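You operate a simulated robot arm through the tools that you are given. There is no shell and no other tool. Be economical: measure what you need, move in short steps, check, and stop when the job is done.

You run a simulated robot arm. Do the job below in one go: nothing can be reset, and whatever is moved stays where it is left.

TASK
Wipe the oil off the steel disc on the grey rimmed mat.
Fine: wet the felt pad in the cleaner tray; pad back, tray lid shut, disc on the blue disc mat.

It is judged by the outcome, as a careful person would: the job done as asked, and still so three seconds after it is handed in. It fails if anything else is knocked over, pushed out of place, dropped, spilled or broken. A push-on lid holds only when it is set on centred and level and pressed home; a screw cap is set on level and turned clockwise until tight.

THE ROBOT
A 7-joint arm with a two-finger parallel gripper, fixed in place. Base frame: the origin is at the foot of the arm, x ahead of it, y to its left, z up; the work surface is at about z = 0. Readings come in mm, degrees, newtons and seconds.
With the tool pointing down near the work surface it reaches from about 220 to 580 mm from the base axis. Its first joint turns from -66.0 to 66.0 degrees. Payload 2.5 kg.
The tool frame sits at the grasp point between the pads (the TCP): z along the fingers, y along the line on which they close. The tips reach 23 mm beyond it. Largest opening 94 mm; finger width 38, thickness 10; the body of the gripper, 54 by 96 mm, starts 39 mm behind the TCP.
Orientation is that of the tool frame in the base frame, as a unit quaternion [w, x, y, z]. With the fingers straight down and closing along the base's y, the tool's x points along the base's -x, its y along +y and its z along -z.

THE INTERFACE
- The arm moves only by the tool step_arm. Its argument "targets" is a list of rows, each an object (a shift or turn left out is 0, a gripper value left out holds the last) with "delta_pos": the shift along the base's x, y, z in units of 500 mm (1.0 is 500 mm), a list of three; "rot": the turn, a rotation vector about the base's x, y, z in units of 60 degrees (1.0 is 60 degrees), a list of three; "jaw": the opening, from 0 (shut) to 1 (fully open). In form: [{"delta_pos": [dx, dy, dz], "rot": [wx, wy, wz], "jaw": jaw}, ...]. A call has 1 to 20 rows; each row is the pose to reach, as a shift and turn from the pose commanded when the call began. A call with a number of a shift or a turn outside -1 to 1 is refused whole. A row lasts 0.2 s, in which the tool goes at most 50 mm and 8.6 degrees; a call with a longer step from one row to the next is refused whole, and so is a gripper value outside its range. A pose out of reach is approached as far as the arm can. The call stops where the force on the tool passes 40 N (or 10 N more than at its start, if that is more) or the arm is blocked; 0.2 s more then pass. Each finger travels about 108 mm/s and halts on what it meets, pressing with about 29 N; the grip force reading is that of the motor and also rises with nothing between the fingers. The clock runs only during rows and for 0.2 s after the last one: add rows that repeat a pose to give the fingers time. The reply holds the time, the measured pose of the TCP, the force on the tool along the base axes, the opening and the grip force, in the units named above and with some noise, and new pictures: "show" is both (left out), scene, wrist or none.
- Cameras (640 x 400 px; columns grow to the right, rows downward): "scene" is fixed at [112.1, -403.8, 543.5]; the picture's right is [0.87, -0.50, 0.00], its down [-0.29, -0.51, -0.81] and it looks along [0.40, 0.70, -0.58] (base axes); focal length 317 px, centre (320, 200). "wrist" rides on the gripper at [86, 16, -75] in the tool frame; the picture's right is [-0.18, 0.98, 0.00], its down [-0.58, -0.11, -0.81] and it looks along [-0.79, -0.15, 0.59] (tool axes); focal length 243 px, centre (320, 200). There is no depth. A picture from a camera that has moved, and an enlarged one, comes with that camera's place and axes in the base frame and with its lens.
- close_up(camera, box): a new picture of the part [left, top, right, bottom] of that camera's present view, enlarged. The clock stands still meanwhile.
- hand_in(): hands the job in; it is judged then, once.

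Go step by step. Nothing tells you positions but the pictures and the camera data: compare them with the known pose of the tool, close in by small moves and look again before you grip or let go. The budget is 120 turns and 200 pictures, counting those below and the enlarged ones. Unless the task says otherwise, let go and move clear before handing in, and close with one line.

The tools are called after "Emit:" as name(argument=value, ...) on one line, values as JSON. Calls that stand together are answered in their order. step_arm: Moves the arm, as the interface text tells. Its arguments: {"type":"object","properties":{"targets":{"type":"array","items":{"type":"object","properties":{"delta_pos":{"type":"array","items":{"type":"number"}},"rot":{"type":"array","items":{"type":"number"}},"jaw":{"type":"number"}}}},"show":{"type":"string","enum":["both","scene","wrist","none"]}},"required":["targets"]} The other tools are called the same way: close_up (camera, box) takes an enlarged picture of a part of a camera's view; hand_in () hands the job in.

At the start:

```text
time: 0.0
tool_pos: [343.7, -5.0, 330.2]
ee_rot: [0.0, 0.0, 1.0, 0.0]
ft_force: [0.1, 0.1, 0.4]
opening: 94.0
finger_force: 0.1
```

scene: 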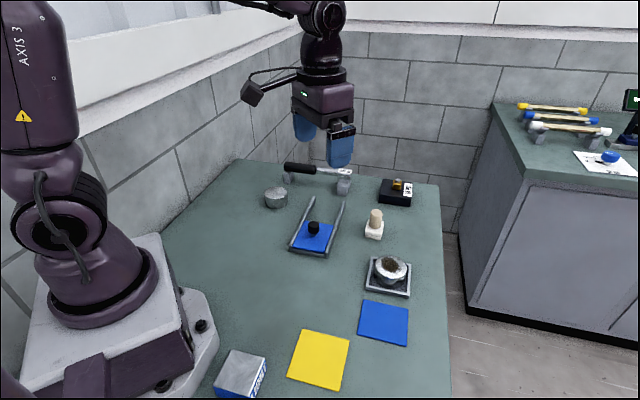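
wrist: 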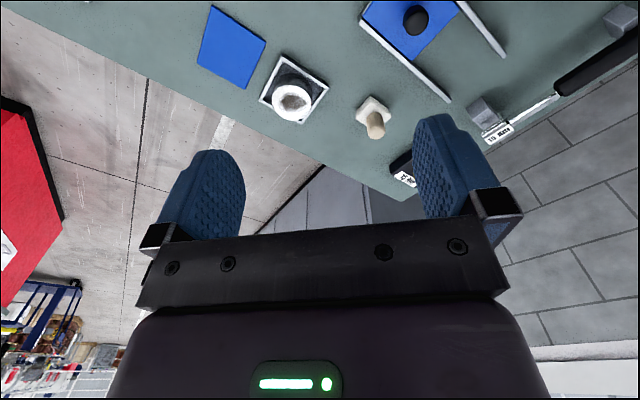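

I see a table with a grey rimmed mat holding a disc-like object, a blue mat, a yellow mat, a tray with sliding lid/knob, a felt pad with handle, and others. I'll enlarge the views before moving.

Emit:
close_up(camera="scene", box=[240, 150, 440, 275])

Emit:
close_up(camera="scene", box=[200, 240, 440, 400])

Emit:
close_up(camera="wrist", box=[180, 0, 540, 200])

```text
3.20 times, centred on (340, 212) of scene
camera zoom: at [112.1, -403.8, 543.5], right [0.87, -0.5, 0.0], down [-0.29, -0.51, -0.81], along [0.4, 0.7, -0.58], focal length 1014 px, centre (256, 160)
```

zoom: 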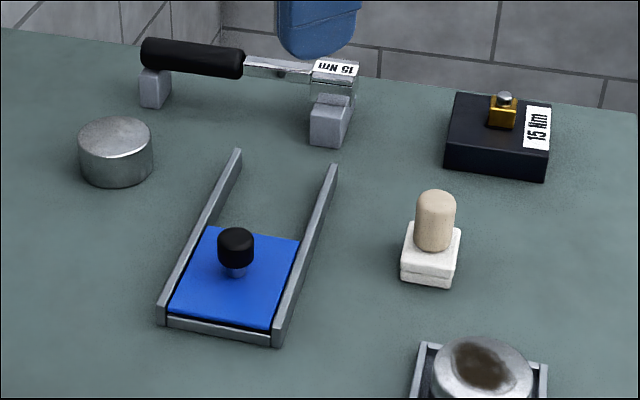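

```text
2.50 times, centred on (320, 320) of scene
camera zoom: at [112.1, -403.8, 543.5], right [0.87, -0.5, 0.0], down [-0.29, -0.51, -0.81], along [0.4, 0.7, -0.58], focal length 792 px, centre (320, -100)
```

zoom: 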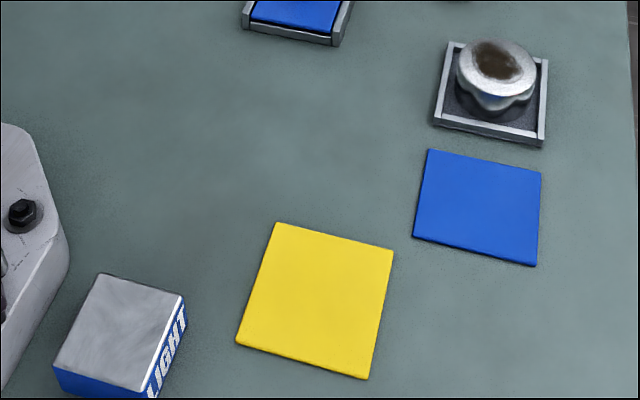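

```text
1.78 times, centred on (360, 100) of wrist
camera zoom: at [257.0, 10.4, 403.3], right [0.18, 0.98, 0.0], down [0.58, -0.11, 0.81], along [0.79, -0.15, -0.59], focal length 431 px, centre (249, 378)
```

zoom: 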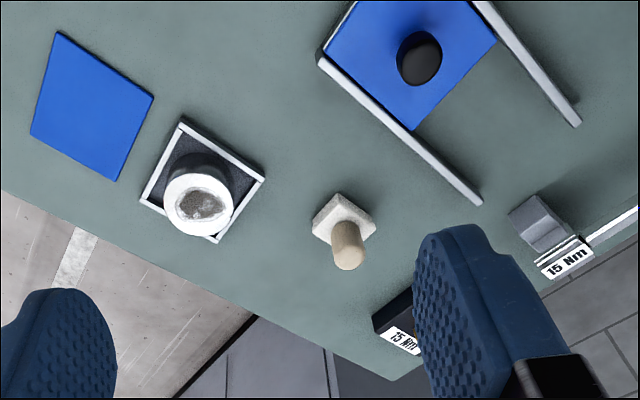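

The lid lies on two rails running at about 45° and seems to slide away from the arm. I'll lower the wrist camera for a better look at the tray, pad and disc.

Emit:
step_arm(targets=[{"delta_pos": [-0.04, 0.06, -0.07]}, {"delta_pos": [-0.08, 0.1, -0.14]}, {"delta_pos": [-0.1, 0.12, -0.22]}, {"delta_pos": [-0.1, 0.12, -0.28]}, {"delta_pos": [-0.1, 0.12, -0.28]}], show="both")

```text
refused: row 1 steps farther than a row can; nothing moved
```

A row was too long; I'll repeat it with smaller steps.

Emit:
step_arm(targets=[{"delta_pos": [-0.03, 0.04, -0.07]}, {"delta_pos": [-0.06, 0.08, -0.14]}, {"delta_pos": [-0.1, 0.12, -0.21]}, {"delta_pos": [-0.1, 0.12, -0.28]}, {"delta_pos": [-0.1, 0.12, -0.28]}], show="both")

```text
time: 1.2
tool_pos: [294.9, 53.0, 190.8]
ee_rot: [0.0, -0.001, 1.0, 0.0]
ft_force: [-0.1, 0.1, -0.5]
opening: 94.4
finger_force: 0.1
camera wrist: at [207.5, 70.2, 264.0], right [0.18, 0.98, 0.0], down [0.58, -0.11, 0.81], along [0.79, -0.15, -0.59], focal length 243 px, centre (320, 200)
```

scene: 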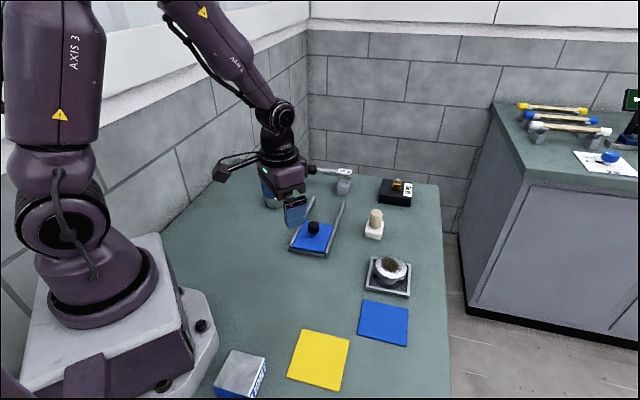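
wrist: 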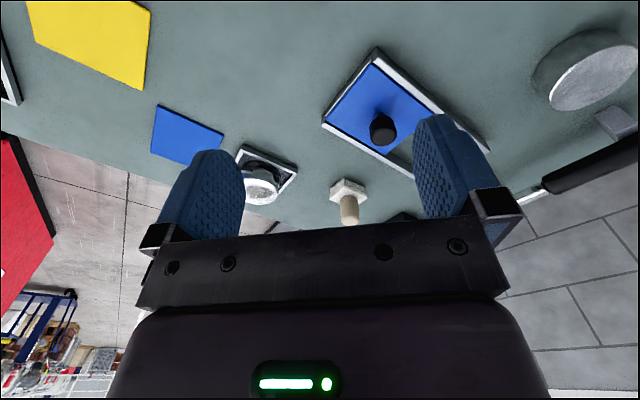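

Emit:
close_up(camera="wrist", box=[300, 30, 500, 155])

Emit:
close_up(camera="wrist", box=[220, 130, 380, 230])

Emit:
close_up(camera="scene", box=[345, 200, 425, 250])

Emit:
close_up(camera="scene", box=[350, 245, 430, 295])

Emit:
close_up(camera="scene", box=[280, 190, 376, 260])

```text
3.20 times, centred on (400, 92) of wrist
camera zoom: at [207.5, 70.2, 264.0], right [0.18, 0.98, 0.0], down [0.58, -0.11, 0.81], along [0.79, -0.15, -0.59], focal length 776 px, centre (64, 544)
```

zoom: 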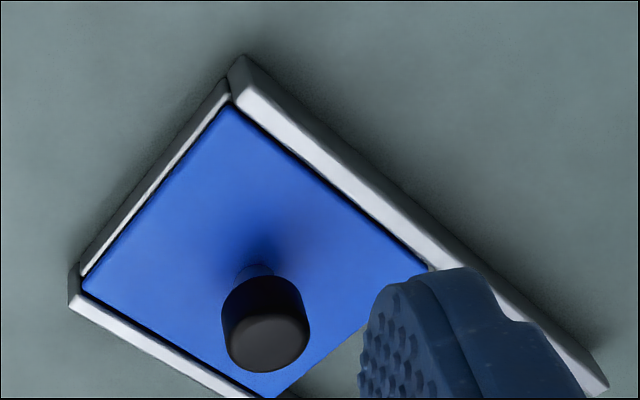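

```text
4.00 times, centred on (300, 180) of wrist
camera zoom: at [207.5, 70.2, 264.0], right [0.18, 0.98, 0.0], down [0.58, -0.11, 0.81], along [0.79, -0.15, -0.59], focal length 970 px, centre (400, 280)
```

zoom: 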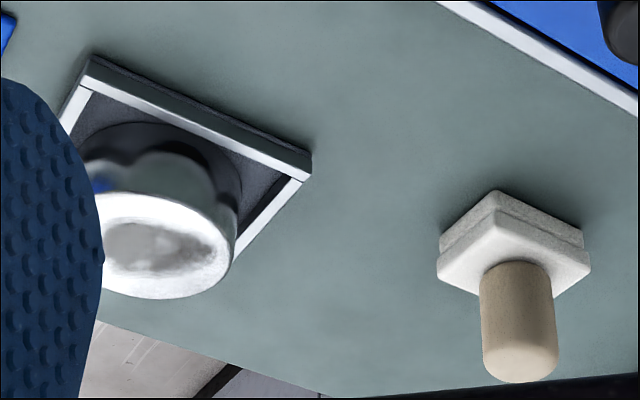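

```text
8.00 times, centred on (385, 225) of scene
camera zoom: at [112.1, -403.7, 543.5], right [0.87, -0.5, 0.0], down [-0.29, -0.51, -0.81], along [0.4, 0.7, -0.58], focal length 2534 px, centre (-200, 0)
```

zoom: 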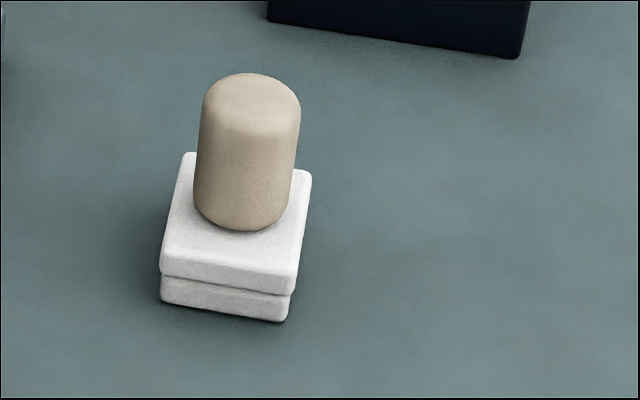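

```text
8.00 times, centred on (390, 270) of scene
camera zoom: at [112.1, -403.7, 543.5], right [0.87, -0.5, 0.0], down [-0.29, -0.51, -0.81], along [0.4, 0.7, -0.58], focal length 2534 px, centre (-240, -360)
```

zoom: 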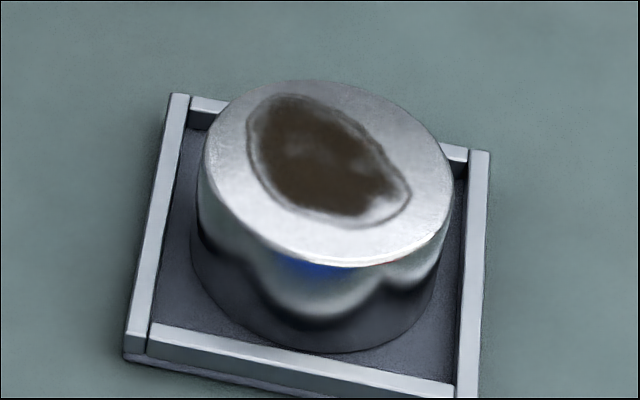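

```text
5.71 times, centred on (328, 225) of scene
camera zoom: at [112.1, -403.7, 543.5], right [0.87, -0.5, 0.0], down [-0.29, -0.51, -0.81], along [0.4, 0.7, -0.58], focal length 1810 px, centre (274, 57)
```

zoom: 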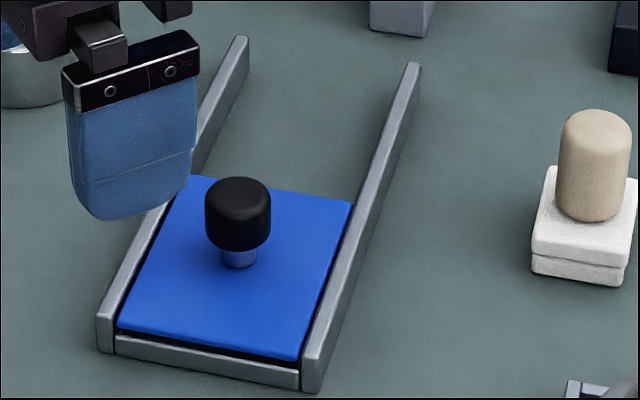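

The disc is a steel puck with oil on its top, standing in a grey rimmed tray; the felt pad with wooden handle is near (542,62), and the lid's knob near (395,117) with rails at 45°. I'll turn the gripper -45° so it closes along the slide direction and move above the knob.

Emit:
step_arm(targets=[{"delta_pos": [0.04, 0.025, 0], "rot": [0, 0, -0.125]}, {"delta_pos": [0.08, 0.05, 0], "rot": [0, 0, -0.25]}, {"delta_pos": [0.12, 0.075, -0.03], "rot": [0, 0, -0.375]}, {"delta_pos": [0.16, 0.1, -0.06], "rot": [0, 0, -0.5]}, {"delta_pos": [0.2026, 0.124, -0.1], "rot": [0, 0, -0.625]}, {"delta_pos": [0.2026, 0.124, -0.14], "rot": [0, 0, -0.75]}, {"delta_pos": [0.2026, 0.124, -0.14], "rot": [0, 0, -0.75]}, {"delta_pos": [0.2026, 0.124, -0.14], "rot": [0, 0, -0.75]}])

```text
time: 3.0
tool_pos: [396.0, 116.0, 119.0]
ee_rot: [0.0, 0.383, 0.924, 0.0]
ft_force: [-0.3, 0.3, 0.4]
opening: 94.1
finger_force: 0.0
camera wrist: at [345.6, 189.3, 193.5], right [0.83, 0.56, 0.0], down [0.33, -0.49, 0.81], along [0.45, -0.67, -0.59], focal length 243 px, centre (320, 200)
```

scene: 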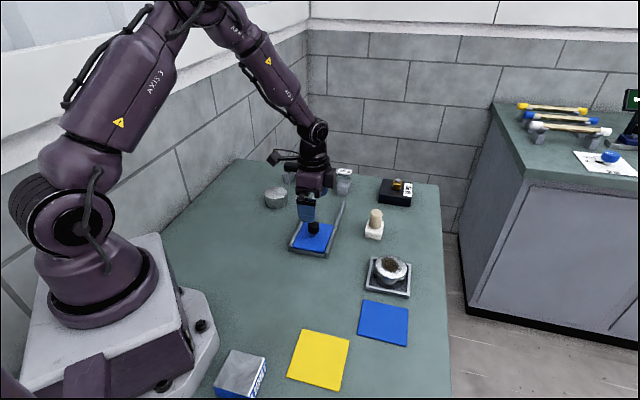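
wrist: 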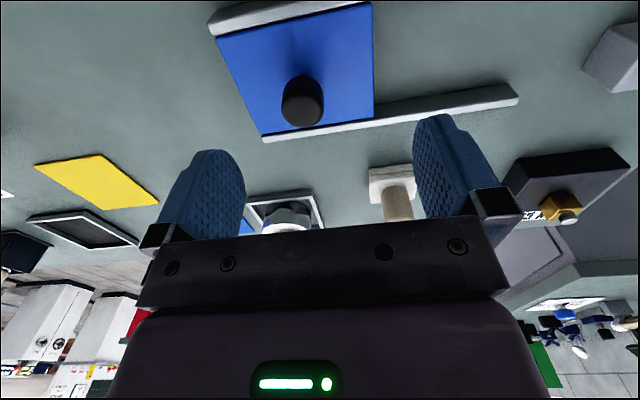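

The wrist view puts the knob some mm off from the scene estimate, so I'll enlarge both to compare against the fingers.

Emit:
close_up(camera="scene", box=[272, 180, 368, 260])

Emit:
close_up(camera="wrist", box=[180, 0, 500, 200])

```text
5.00 times, centred on (320, 220) of scene
camera zoom: at [112.1, -403.8, 543.5], right [0.87, -0.5, 0.0], down [-0.29, -0.51, -0.81], along [0.4, 0.7, -0.58], focal length 1584 px, centre (320, 100)
```

zoom: 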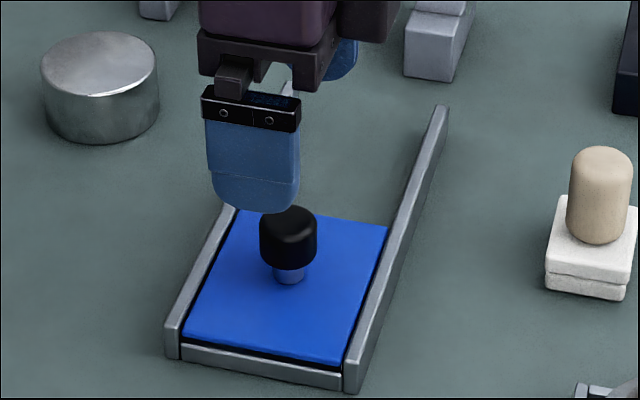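

```text
2.00 times, centred on (340, 100) of wrist
camera zoom: at [345.6, 189.3, 193.5], right [0.83, 0.56, 0.0], down [0.33, -0.49, 0.81], along [0.45, -0.67, -0.59], focal length 485 px, centre (280, 400)
```

zoom: 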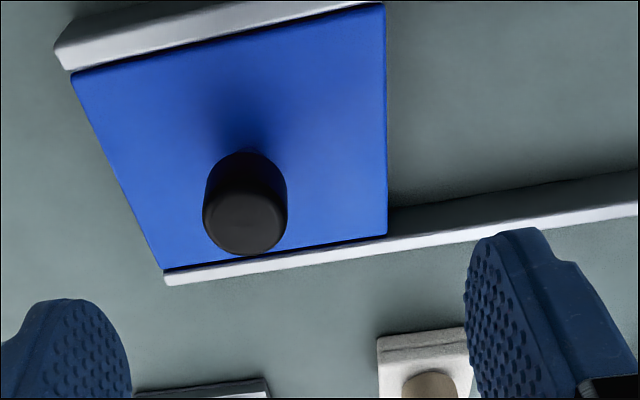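

The scene camera agrees with the finger positions; with a rail height near 20 mm the knob comes out at about (390.5,108) with its top near 55 mm in both views. I'll go down around it.

Emit:
step_arm(targets=[{"delta_pos": [-0.009, -0.018, -0.04]}, {"delta_pos": [-0.009, -0.018, -0.08]}, {"delta_pos": [-0.009, -0.018, -0.12]}, {"delta_pos": [-0.009, -0.018, -0.136]}, {"delta_pos": [-0.009, -0.018, -0.136]}])

Emit:
close_up(camera="scene", box=[272, 180, 368, 260])

```text
time: 4.2
tool_pos: [391.1, 106.9, 52.4]
ee_rot: [0.0, 0.382, 0.924, 0.0]
ft_force: [-0.1, 0.0, -0.4]
opening: 94.0
finger_force: 0.1
camera wrist: at [340.6, 179.6, 125.1], right [0.83, 0.56, 0.0], down [0.33, -0.49, 0.81], along [0.46, -0.67, -0.59], focal length 243 px, centre (320, 200)
```

scene: 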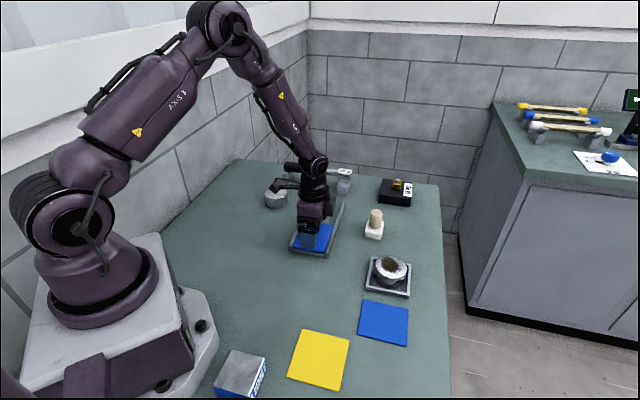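
wrist: 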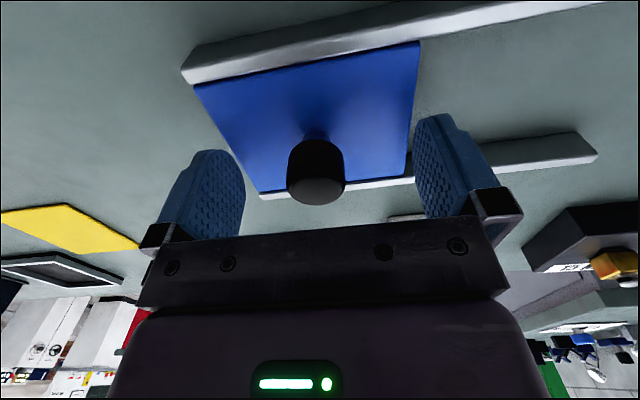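

```text
5.00 times, centred on (320, 220) of scene
camera zoom: at [112.1, -403.8, 543.5], right [0.87, -0.5, 0.0], down [-0.29, -0.51, -0.81], along [0.4, 0.7, -0.58], focal length 1584 px, centre (320, 100)
```

zoom: 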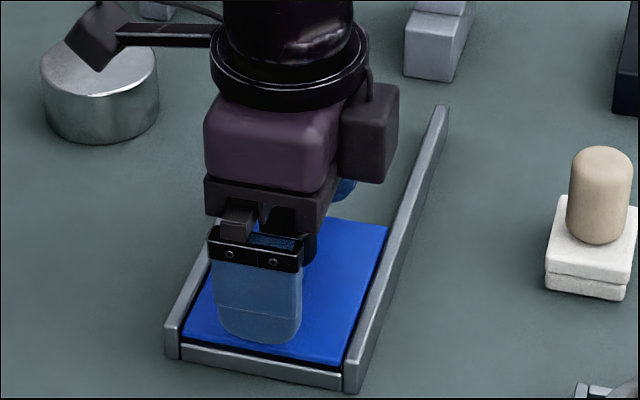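

The knob is centred between the fingers. Closing on it now.

Emit:
step_arm(targets=[{"jaw": 0.15}, {"jaw": 0.15}, {"jaw": 0.15}, {"jaw": 0.15}], show="wrist")

```text
time: 5.2
tool_pos: [390.7, 106.2, 51.1]
ee_rot: [0.0, 0.382, 0.924, 0.0]
ft_force: [0.5, -1.3, -1.9]
opening: 27.9
finger_force: 45.3
camera wrist: at [340.5, 179.6, 125.1], right [0.83, 0.56, 0.0], down [0.33, -0.49, 0.81], along [0.46, -0.67, -0.59], focal length 243 px, centre (320, 200)
```

wrist: 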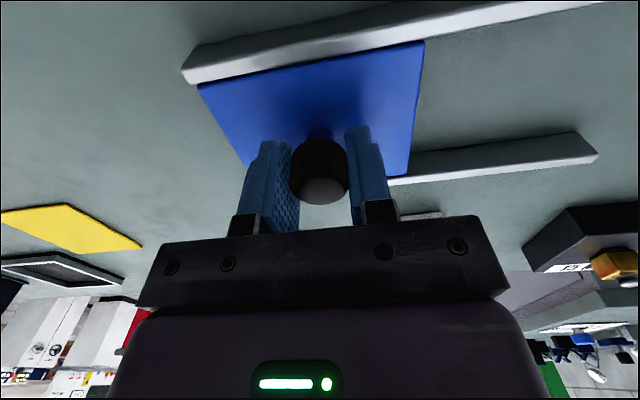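

Gripped. Sliding the lid along its rails a first 35 mm, checking forces.

Emit:
step_arm(targets=[{"delta_pos": [0.0125, 0.0125, 0]}, {"delta_pos": [0.025, 0.025, 0]}, {"delta_pos": [0.0375, 0.0375, 0]}, {"delta_pos": [0.05, 0.05, 0]}], show="scene")

Emit:
close_up(camera="scene", box=[272, 180, 368, 260])

```text
time: 6.2
tool_pos: [416.5, 130.7, 51.1]
ee_rot: [0.0, 0.384, 0.923, 0.001]
ft_force: [1.5, -1.6, -3.7]
opening: 27.4
finger_force: 45.1
```

scene: 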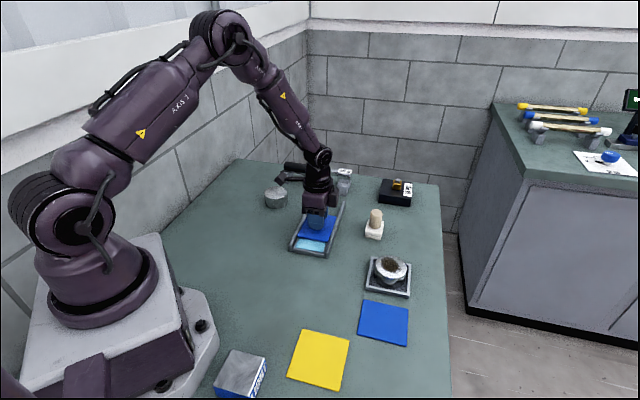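

```text
5.00 times, centred on (320, 220) of scene
camera zoom: at [112.1, -403.8, 543.5], right [0.87, -0.5, 0.0], down [-0.29, -0.51, -0.81], along [0.4, 0.7, -0.58], focal length 1584 px, centre (320, 100)
```

zoom: 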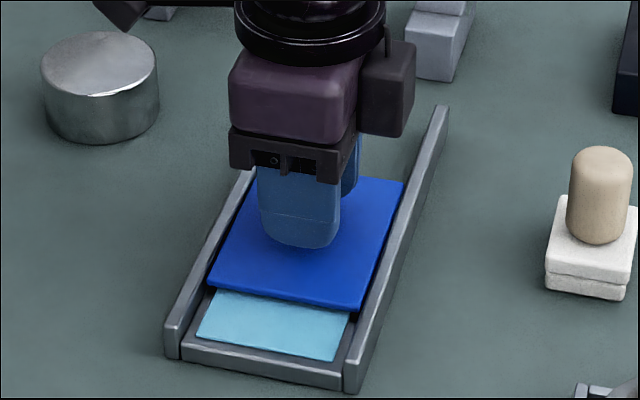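

The lid slides and a light-blue liquid tray appears. Sliding another 60 mm.

Emit:
step_arm(targets=[{"delta_pos": [0.0175, 0.0175, 0]}, {"delta_pos": [0.035, 0.035, 0]}, {"delta_pos": [0.0525, 0.0525, 0]}, {"delta_pos": [0.07, 0.07, 0]}, {"delta_pos": [0.085, 0.085, 0]}, {"delta_pos": [0.085, 0.085, 0]}], show="none")

Emit:
close_up(camera="scene", box=[272, 180, 368, 260])

```text
time: 7.6
tool_pos: [458.6, 173.4, 51.6]
ee_rot: [-0.001, 0.383, 0.924, -0.001]
ft_force: [0.5, 0.0, -3.3]
opening: 27.4
finger_force: 45.0
```

```text
5.00 times, centred on (320, 220) of scene
camera zoom: at [112.1, -403.7, 543.5], right [0.87, -0.5, 0.0], down [-0.29, -0.51, -0.81], along [0.4, 0.7, -0.58], focal length 1584 px, centre (320, 100)
```

zoom: 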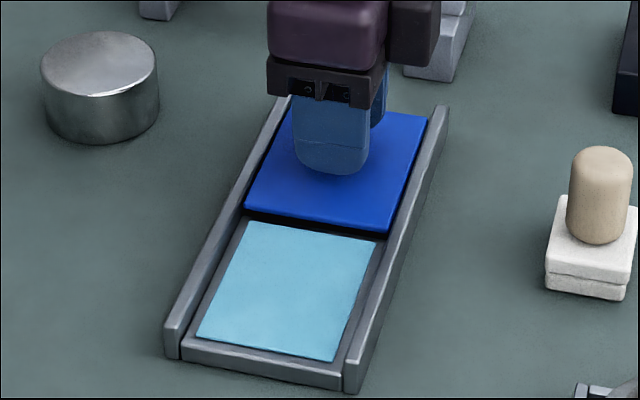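

The tray is fully open. I'll release the knob, rise and travel above the pad handle (about (541,61)), keeping the 45° orientation, which also matches the pad's edges.

Emit:
step_arm(targets=[{"jaw": 0.6}, {"jaw": 0.6}, {"jaw": 1.0}, {"jaw": 1.0}, {"delta_pos": [0, 0, 0.06]}, {"delta_pos": [0, 0, 0.14]}, {"delta_pos": [0, 0, 0.2]}, {"delta_pos": [0.04, -0.06, 0.2]}, {"delta_pos": [0.09, -0.13, 0.2]}, {"delta_pos": [0.13, -0.19, 0.2]}, {"delta_pos": [0.166, -0.229, 0.18]}, {"delta_pos": [0.166, -0.229, 0.16]}, {"delta_pos": [0.166, -0.229, 0.16]}])

Emit:
close_up(camera="scene", box=[300, 180, 428, 260])

```text
time: 10.4
tool_pos: [541.3, 59.6, 131.4]
ee_rot: [0.0, 0.382, 0.924, -0.001]
ft_force: [0.2, -0.3, 0.4]
opening: 94.1
finger_force: 0.1
camera wrist: at [491.6, 132.0, 204.9], right [0.83, 0.56, 0.0], down [0.33, -0.49, 0.81], along [0.46, -0.67, -0.59], focal length 243 px, centre (320, 200)
```

scene: 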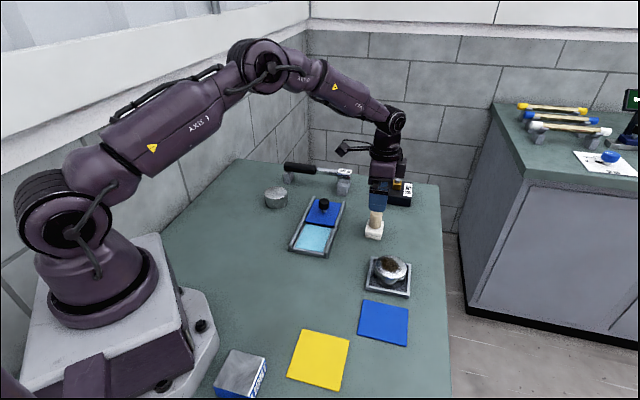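
wrist: 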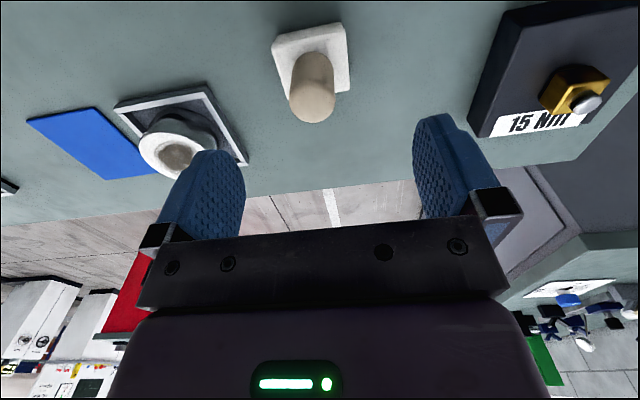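

```text
5.00 times, centred on (364, 220) of scene
camera zoom: at [112.1, -403.8, 543.5], right [0.87, -0.5, 0.0], down [-0.29, -0.51, -0.81], along [0.4, 0.7, -0.58], focal length 1584 px, centre (100, 100)
```

zoom: 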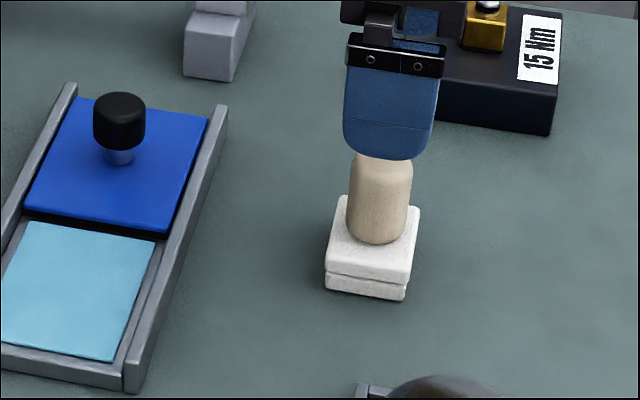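

The handle is nearly on axis, about 4 mm off. Correcting to (538,57.4) and descending to z≈52.

Emit:
step_arm(targets=[{"delta_pos": [-0.007, -0.005, -0.05]}, {"delta_pos": [-0.007, -0.005, -0.1]}, {"delta_pos": [-0.007, -0.005, -0.14]}, {"delta_pos": [-0.007, -0.005, -0.158]}, {"delta_pos": [-0.007, -0.005, -0.158]}], show="wrist")

Emit:
close_up(camera="scene", box=[300, 180, 428, 260])

```text
time: 11.6
tool_pos: [538.2, 57.4, 51.9]
ee_rot: [0.0, 0.383, 0.924, 0.0]
ft_force: [-0.7, -0.5, 1.0]
opening: 94.2
finger_force: 0.1
camera wrist: at [487.9, 130.5, 126.0], right [0.83, 0.56, 0.0], down [0.33, -0.49, 0.81], along [0.46, -0.67, -0.59], focal length 243 px, centre (320, 200)
```

wrist: 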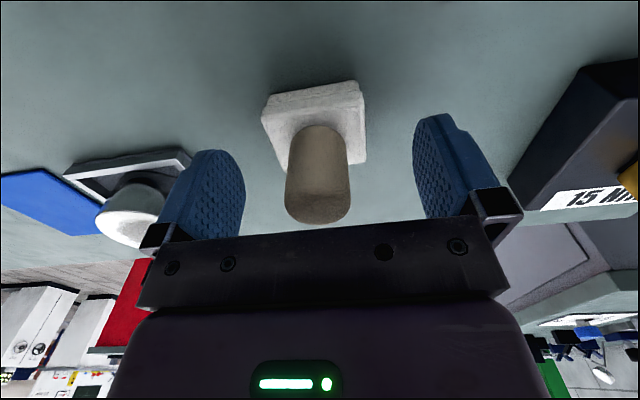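

```text
5.00 times, centred on (364, 220) of scene
camera zoom: at [112.1, -403.8, 543.5], right [0.87, -0.5, 0.0], down [-0.29, -0.51, -0.81], along [0.4, 0.7, -0.58], focal length 1584 px, centre (100, 100)
```

zoom: 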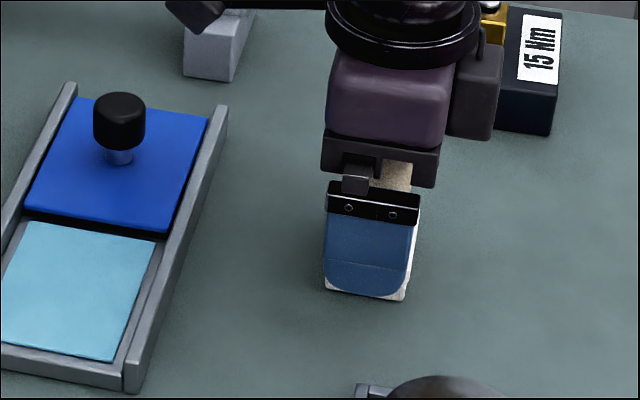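

Handle centred. Closing on it.

Emit:
step_arm(targets=[{"jaw": 0.2}, {"jaw": 0.2}, {"jaw": 0.2}, {"jaw": 0.2}], show="wrist")

```text
time: 12.6
tool_pos: [538.5, 58.1, 51.6]
ee_rot: [0.0, 0.383, 0.924, 0.0]
ft_force: [-0.1, -0.5, 0.3]
opening: 29.5
finger_force: 28.8
camera wrist: at [487.9, 130.5, 126.1], right [0.83, 0.56, 0.0], down [0.33, -0.49, 0.81], along [0.46, -0.67, -0.59], focal length 243 px, centre (320, 200)
```

wrist: 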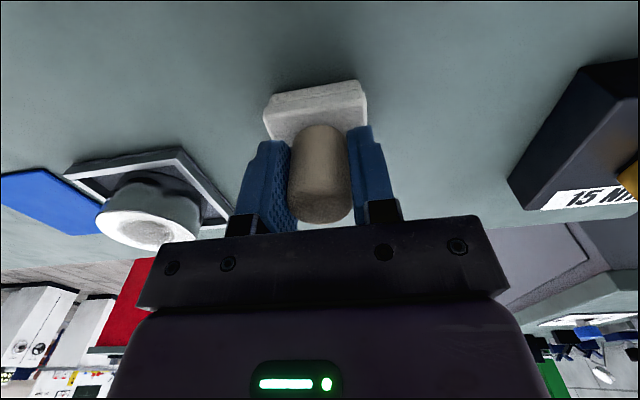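

Pad gripped. Lifting it and carrying it over the open tray centre (~(390.5,108)).

Emit:
step_arm(targets=[{"delta_pos": [0, 0, 0.04]}, {"delta_pos": [0, 0, 0.1]}, {"delta_pos": [0, 0, 0.14]}, {"delta_pos": [-0.06, 0.02, 0.14]}, {"delta_pos": [-0.12, 0.04, 0.14]}, {"delta_pos": [-0.18, 0.06, 0.14]}, {"delta_pos": [-0.24, 0.08, 0.14]}, {"delta_pos": [-0.294, 0.099, 0.14]}, {"delta_pos": [-0.294, 0.099, 0.14]}, {"delta_pos": [-0.294, 0.099, 0.1]}, {"delta_pos": [-0.294, 0.099, 0.1]}])

Emit:
close_up(camera="scene", box=[272, 180, 368, 260])

```text
time: 15.0
tool_pos: [391.5, 106.5, 101.2]
ee_rot: [0.001, 0.383, 0.924, 0.0]
ft_force: [-0.5, 0.5, -0.3]
opening: 19.0
finger_force: 0.1
camera wrist: at [340.9, 179.3, 175.9], right [0.83, 0.56, 0.0], down [0.33, -0.49, 0.81], along [0.46, -0.67, -0.59], focal length 243 px, centre (320, 200)
```

scene: 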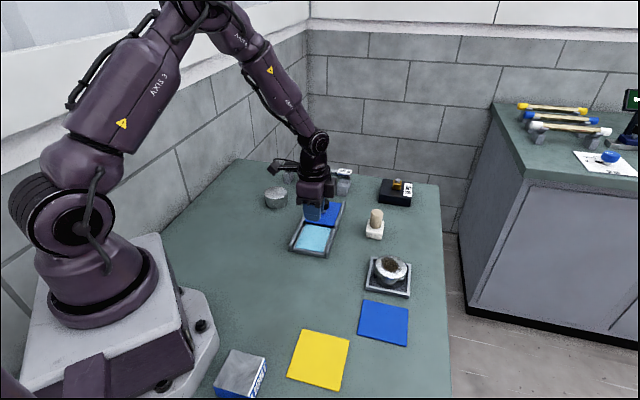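
wrist: 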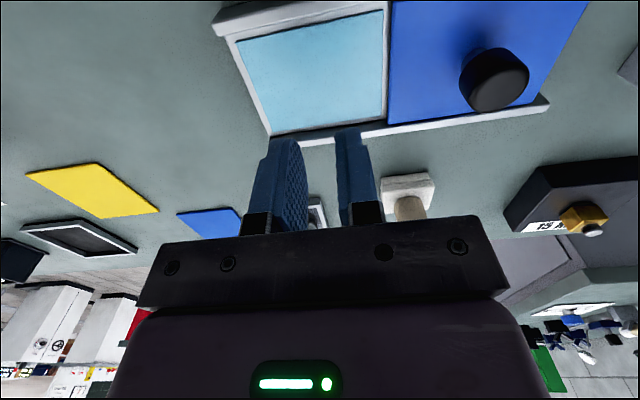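

```text
5.00 times, centred on (320, 220) of scene
camera zoom: at [112.1, -403.8, 543.5], right [0.87, -0.5, 0.0], down [-0.29, -0.51, -0.81], along [0.4, 0.7, -0.58], focal length 1584 px, centre (320, 100)
```

zoom: 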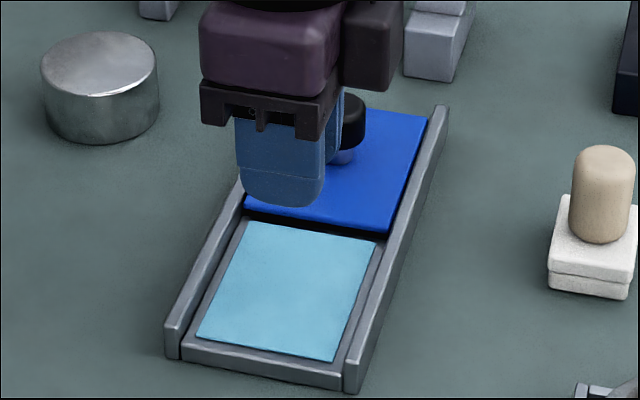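

The pad slipped out of the grip and stayed standing at its place. I'll return, grip lower and harder (jaw 0), and lift slowly.

Emit:
step_arm(targets=[{"delta_pos": [0, 0, 0.04], "jaw": 0.6}, {"delta_pos": [0.06, -0.02, 0.04], "jaw": 1.0}, {"delta_pos": [0.12, -0.04, 0.04]}, {"delta_pos": [0.18, -0.06, 0.04]}, {"delta_pos": [0.24, -0.08, 0.04]}, {"delta_pos": [0.294, -0.099, 0.04]}, {"delta_pos": [0.294, -0.099, 0.04]}, {"delta_pos": [0.294, -0.099, -0.04]}, {"delta_pos": [0.294, -0.099, -0.09]}, {"delta_pos": [0.294, -0.099, -0.106]}, {"delta_pos": [0.294, -0.099, -0.106]}], show="wrist")

Emit:
close_up(camera="wrist", box=[200, 60, 480, 235])

```text
time: 17.4
tool_pos: [537.9, 58.2, 49.9]
ee_rot: [0.0, 0.383, 0.924, 0.0]
ft_force: [-1.1, 0.0, -0.2]
opening: 94.0
finger_force: 0.0
camera wrist: at [488.0, 130.1, 122.9], right [0.83, 0.56, 0.0], down [0.33, -0.49, 0.81], along [0.46, -0.67, -0.59], focal length 243 px, centre (320, 200)
```

wrist: 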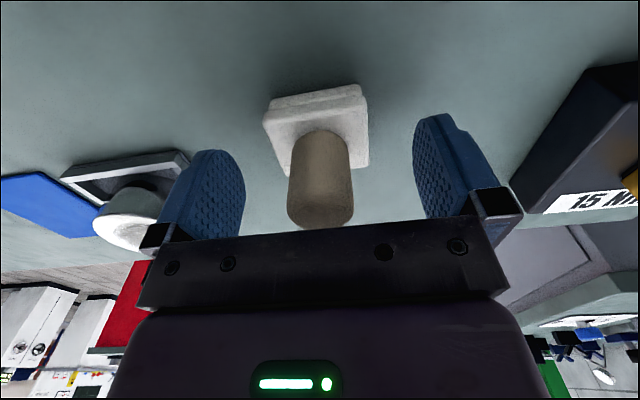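

```text
2.29 times, centred on (340, 148) of wrist
camera zoom: at [488.0, 130.1, 122.9], right [0.83, 0.56, 0.0], down [0.33, -0.49, 0.81], along [0.46, -0.67, -0.59], focal length 555 px, centre (274, 320)
```

zoom: 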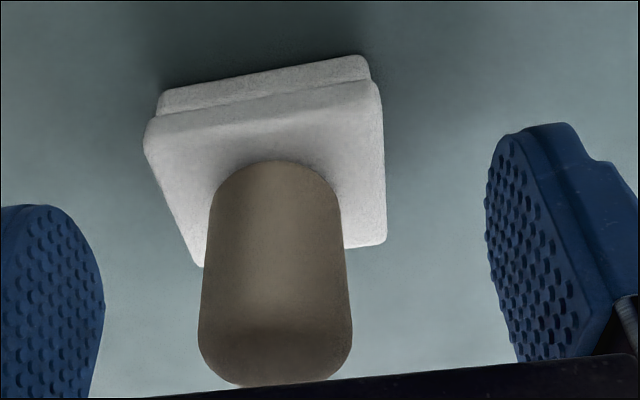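

The handle looks about 6 mm further along the finger-width direction than my axis. Shifting there and closing fully, then checking.

Emit:
step_arm(targets=[{"delta_pos": [0.0085, -0.0085, -0.002]}, {"delta_pos": [0.0085, -0.0085, -0.002]}, {"delta_pos": [0.0085, -0.0085, -0.002], "jaw": 0.0}, {"delta_pos": [0.0085, -0.0085, -0.002], "jaw": 0.0}, {"delta_pos": [0.0085, -0.0085, -0.002], "jaw": 0.0}, {"delta_pos": [0.0085, -0.0085, -0.002], "jaw": 0.0}, {"delta_pos": [0.0085, -0.0085, -0.002], "jaw": 0.0}], show="wrist")

Emit:
close_up(camera="scene", box=[336, 180, 416, 245])

```text
time: 19.0
tool_pos: [542.4, 52.8, 48.0]
ee_rot: [0.0, 0.382, 0.924, 0.0]
ft_force: [-1.0, 0.0, 0.2]
opening: 29.5
finger_force: 29.0
camera wrist: at [492.2, 126.0, 122.1], right [0.83, 0.56, 0.0], down [0.33, -0.49, 0.81], along [0.46, -0.67, -0.59], focal length 243 px, centre (320, 200)
```

wrist: 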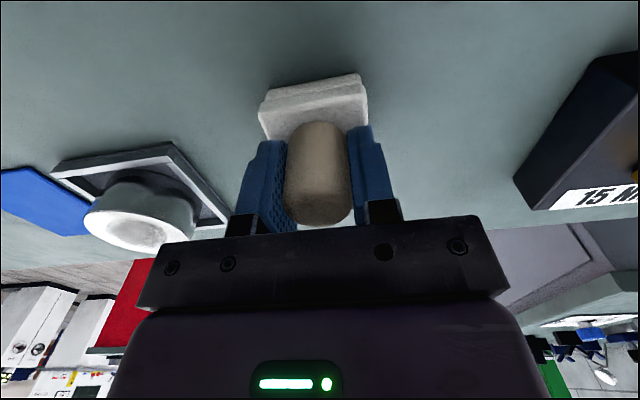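

```text
6.15 times, centred on (376, 212) of scene
camera zoom: at [112.1, -403.8, 543.5], right [0.87, -0.5, 0.0], down [-0.29, -0.51, -0.81], along [0.4, 0.7, -0.58], focal length 1950 px, centre (-25, 123)
```

zoom: 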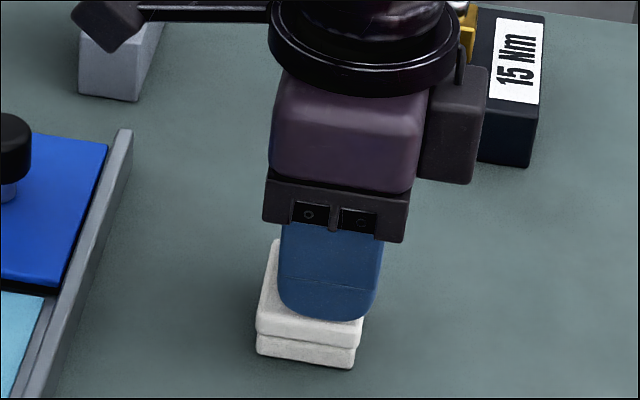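

The jaws hold the handle with 29 N. I'll lift very slowly by 10 mm and see whether the pad follows.

Emit:
step_arm(targets=[{"delta_pos": [0.0085, -0.0085, 0.002], "jaw": 0}, {"delta_pos": [0, 0, 0.004], "jaw": 0}], show="none")

Emit:
close_up(camera="scene", box=[336, 180, 416, 245])

```text
time: 19.6
tool_pos: [541.1, 54.2, 51.2]
ee_rot: [0.0, 0.382, 0.924, 0.0]
ft_force: [0.1, 0.0, -0.8]
opening: 29.2
finger_force: 28.8
```

```text
6.15 times, centred on (376, 212) of scene
camera zoom: at [112.1, -403.8, 543.5], right [0.87, -0.5, 0.0], down [-0.29, -0.51, -0.81], along [0.4, 0.7, -0.58], focal length 1950 px, centre (-25, 123)
```

zoom: 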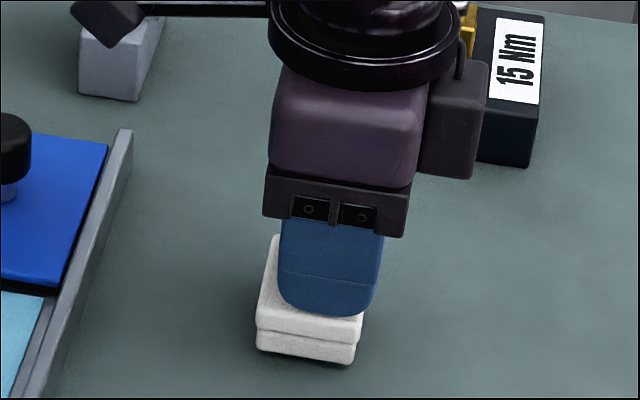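

The pad came up with the fingers (my first row had a stray 4 mm shift, reversed at once and harmless). Continuing slowly up.

Emit:
step_arm(targets=[{"delta_pos": [0, 0, 0.008]}, {"delta_pos": [0, 0, 0.016]}, {"delta_pos": [0, 0, 0.024]}, {"delta_pos": [0, 0, 0.034]}, {"delta_pos": [0, 0, 0.044]}], show="none")

Emit:
close_up(camera="scene", box=[336, 180, 416, 245])

```text
time: 20.8
tool_pos: [541.9, 52.8, 72.5]
ee_rot: [0.0, 0.383, 0.924, -0.001]
ft_force: [0.1, 0.3, -0.1]
opening: 29.3
finger_force: 29.1
```

```text
6.15 times, centred on (376, 212) of scene
camera zoom: at [112.1, -403.8, 543.5], right [0.87, -0.5, 0.0], down [-0.29, -0.51, -0.81], along [0.4, 0.7, -0.58], focal length 1950 px, centre (-25, 123)
```

zoom: 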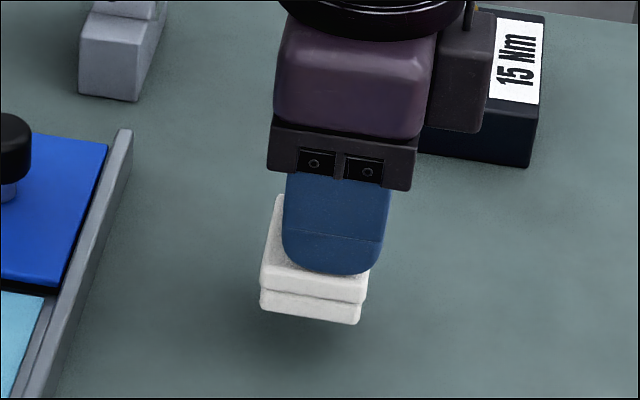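

Held firmly now. Lifting further and carrying slowly to above the tray.

Emit:
step_arm(targets=[{"delta_pos": [0, 0, 0.02]}, {"delta_pos": [0, 0, 0.045]}, {"delta_pos": [0, 0, 0.07]}, {"delta_pos": [-0.01, 0.003, 0.085]}, {"delta_pos": [-0.03, 0.01, 0.09]}, {"delta_pos": [-0.055, 0.019, 0.09]}, {"delta_pos": [-0.08, 0.027, 0.09]}, {"delta_pos": [-0.105, 0.036, 0.09]}, {"delta_pos": [-0.13, 0.044, 0.09]}, {"delta_pos": [-0.155, 0.053, 0.09]}, {"delta_pos": [-0.18, 0.062, 0.09]}, {"delta_pos": [-0.205, 0.07, 0.09]}, {"delta_pos": [-0.23, 0.079, 0.09]}, {"delta_pos": [-0.255, 0.087, 0.09]}, {"delta_pos": [-0.275, 0.094, 0.09]}, {"delta_pos": [-0.29, 0.099, 0.09]}, {"delta_pos": [-0.298, 0.102, 0.09]}, {"delta_pos": [-0.298, 0.102, 0.09]}], show="wrist")

Emit:
close_up(camera="scene", box=[272, 180, 368, 260])

```text
time: 24.6
tool_pos: [393.2, 104.1, 115.8]
ee_rot: [0.0, 0.383, 0.924, 0.0]
ft_force: [0.3, -0.2, -2.0]
opening: 29.4
finger_force: 28.2
camera wrist: at [342.5, 177.2, 190.9], right [0.83, 0.56, 0.0], down [0.33, -0.49, 0.81], along [0.46, -0.67, -0.59], focal length 243 px, centre (320, 200)
```

wrist: 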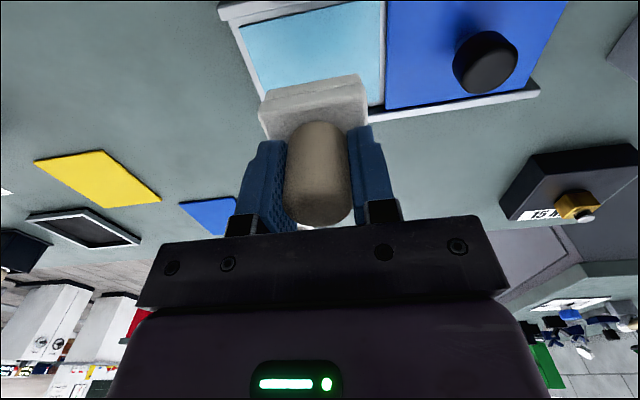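

```text
5.00 times, centred on (320, 220) of scene
camera zoom: at [112.1, -403.8, 543.5], right [0.87, -0.5, 0.0], down [-0.29, -0.51, -0.81], along [0.4, 0.7, -0.58], focal length 1584 px, centre (320, 100)
```

zoom: 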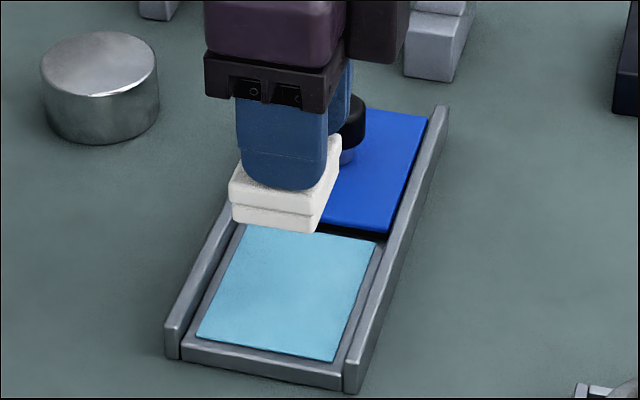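

Pad hangs over the pool with margin all round. Lowering gently towards the liquid.

Emit:
step_arm(targets=[{"delta_pos": [0, 0, -0.02]}, {"delta_pos": [0, 0, -0.045]}, {"delta_pos": [0, 0, -0.07]}, {"delta_pos": [0, 0, -0.09]}, {"delta_pos": [0, 0, -0.1]}, {"delta_pos": [0, 0, -0.106]}, {"delta_pos": [0, 0, -0.106]}], show="wrist")

Emit:
close_up(camera="scene", box=[272, 180, 368, 260])

```text
time: 26.2
tool_pos: [393.1, 103.4, 62.9]
ee_rot: [0.0, 0.382, 0.924, 0.001]
ft_force: [0.1, -0.1, -0.6]
opening: 29.2
finger_force: 29.1
camera wrist: at [342.6, 177.2, 138.0], right [0.83, 0.56, 0.0], down [0.33, -0.49, 0.81], along [0.46, -0.67, -0.59], focal length 243 px, centre (320, 200)
```

wrist: 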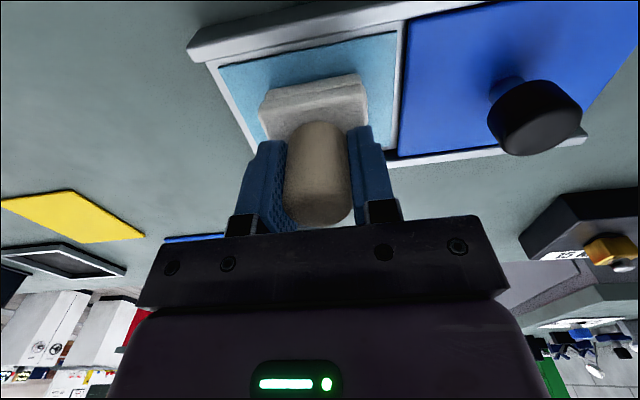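

```text
5.00 times, centred on (320, 220) of scene
camera zoom: at [112.1, -403.8, 543.5], right [0.87, -0.5, 0.0], down [-0.29, -0.51, -0.81], along [0.4, 0.7, -0.58], focal length 1584 px, centre (320, 100)
```

zoom: 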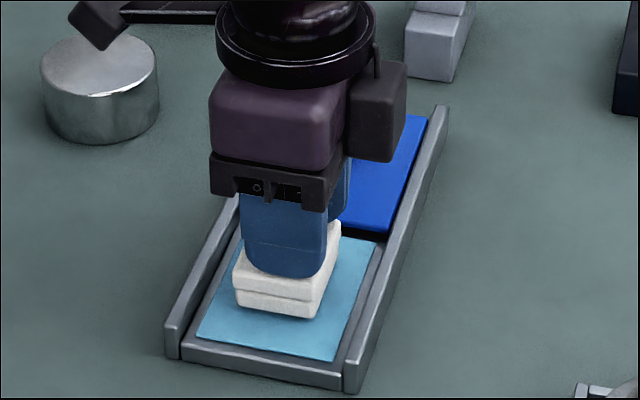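

The pad is just above the liquid and inside the pool. Lowering in small steps until it touches lightly.

Emit:
step_arm(targets=[{"delta_pos": [0.003, -0.003, -0.004]}, {"delta_pos": [0.003, -0.003, -0.008]}, {"delta_pos": [0.003, -0.003, -0.012]}, {"delta_pos": [0.003, -0.003, -0.016]}], show="none")

Emit:
close_up(camera="scene", box=[272, 180, 368, 260])

```text
time: 27.2
tool_pos: [394.8, 102.2, 58.1]
ee_rot: [-0.001, 0.383, 0.924, 0.001]
ft_force: [-2.8, -0.6, 5.3]
opening: 29.4
finger_force: 28.9
stopped in row 4: the force on the tool passed its limit (the readings are from after the stop); the commanded pose is now the measured one
```

```text
5.00 times, centred on (320, 220) of scene
camera zoom: at [112.0, -403.8, 543.5], right [0.87, -0.5, 0.0], down [-0.29, -0.51, -0.81], along [0.4, 0.7, -0.58], focal length 1584 px, centre (320, 100)
```

zoom: 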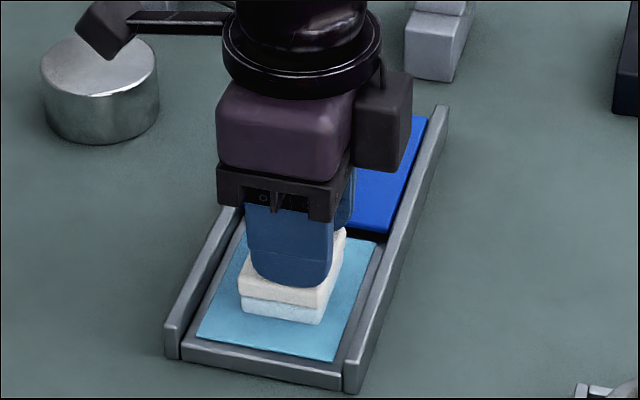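

The felt layer has turned bluish: it is wetted against the tray floor. Lifting slowly and checking.

Emit:
step_arm(targets=[{"delta_pos": [0, 0, 0.004]}, {"delta_pos": [0, 0, 0.004]}, {"delta_pos": [0, 0, 0.015]}, {"delta_pos": [0, 0, 0.035]}, {"delta_pos": [0, 0, 0.06]}, {"delta_pos": [0, 0, 0.085]}, {"delta_pos": [0, 0, 0.11]}, {"delta_pos": [0, 0, 0.12]}, {"delta_pos": [0, 0, 0.12]}], show="none")

Emit:
close_up(camera="scene", box=[272, 180, 368, 260])

Emit:
close_up(camera="scene", box=[350, 245, 430, 295])

```text
time: 29.2
tool_pos: [394.2, 103.3, 119.6]
ee_rot: [0.0, 0.382, 0.924, 0.0]
ft_force: [0.2, 0.6, 0.5]
opening: 29.5
finger_force: 28.7
```

```text
5.00 times, centred on (320, 220) of scene
camera zoom: at [112.1, -403.8, 543.5], right [0.87, -0.5, 0.0], down [-0.29, -0.51, -0.81], along [0.4, 0.7, -0.58], focal length 1584 px, centre (320, 100)
```

zoom: 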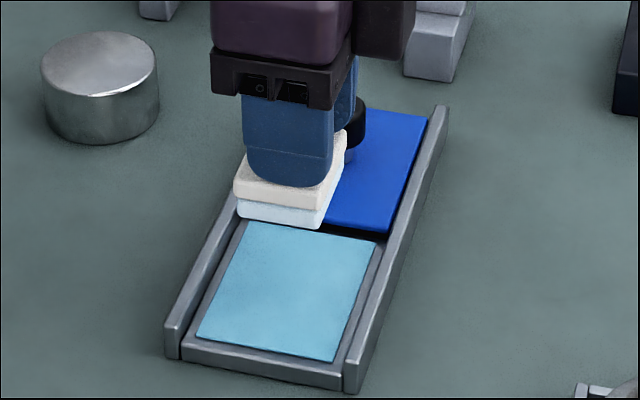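

```text
8.00 times, centred on (390, 270) of scene
camera zoom: at [112.1, -403.8, 543.5], right [0.87, -0.5, 0.0], down [-0.29, -0.51, -0.81], along [0.4, 0.7, -0.58], focal length 2534 px, centre (-240, -360)
```

zoom: 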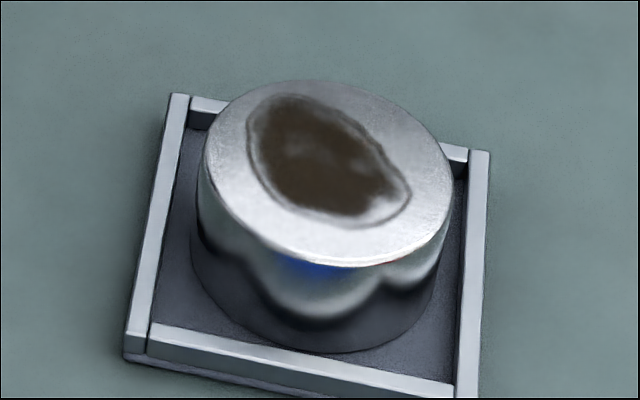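

Pad is wet and the pool intact. The disc is about 70 mm wide at (478,-74), top near z=34; I'll carry the pad slowly over it.

Emit:
step_arm(targets=[{"delta_pos": [0.006, -0.012, 0]}, {"delta_pos": [0.017, -0.035, 0]}, {"delta_pos": [0.028, -0.059, 0]}, {"delta_pos": [0.04, -0.083, 0]}, {"delta_pos": [0.052, -0.108, 0]}, {"delta_pos": [0.064, -0.133, 0]}, {"delta_pos": [0.076, -0.158, 0]}, {"delta_pos": [0.088, -0.183, 0]}, {"delta_pos": [0.1, -0.208, 0]}, {"delta_pos": [0.112, -0.233, 0]}, {"delta_pos": [0.124, -0.258, 0]}, {"delta_pos": [0.136, -0.283, 0]}, {"delta_pos": [0.148, -0.308, 0]}, {"delta_pos": [0.16, -0.333, 0]}, {"delta_pos": [0.168, -0.35, 0]}, {"delta_pos": [0.172, -0.358, 0]}, {"delta_pos": [0.172, -0.358, 0]}], show="wrist")

Emit:
close_up(camera="scene", box=[342, 210, 438, 290])

```text
time: 32.8
tool_pos: [481.4, -77.7, 117.8]
ee_rot: [0.001, 0.383, 0.924, 0.0]
ft_force: [0.6, 0.5, -0.4]
opening: 29.1
finger_force: 29.4
camera wrist: at [430.6, -3.9, 192.2], right [0.82, 0.57, 0.0], down [0.33, -0.49, 0.81], along [0.46, -0.66, -0.59], focal length 243 px, centre (320, 200)
```

wrist: 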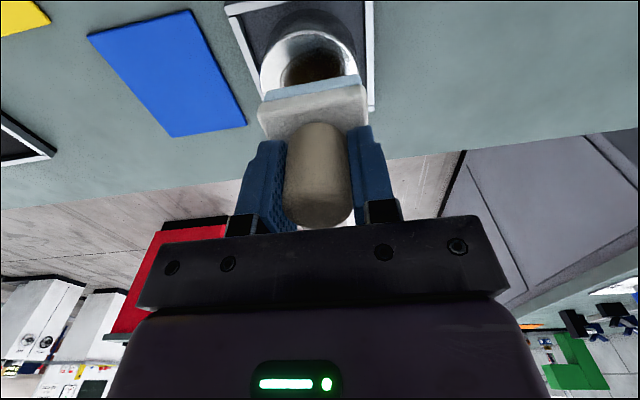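

```text
5.00 times, centred on (390, 250) of scene
camera zoom: at [112.1, -403.8, 543.5], right [0.87, -0.5, 0.0], down [-0.29, -0.51, -0.81], along [0.4, 0.7, -0.58], focal length 1584 px, centre (-30, -50)
```

zoom: 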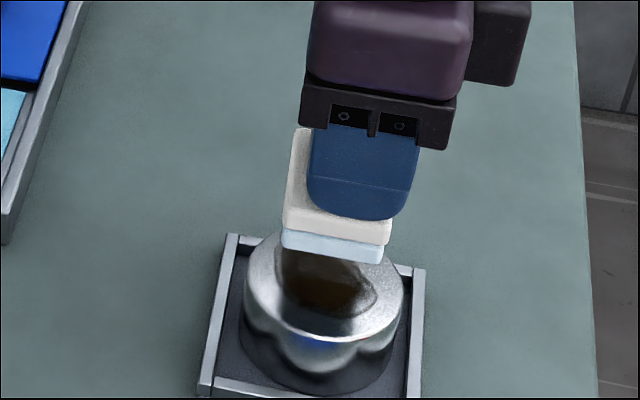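

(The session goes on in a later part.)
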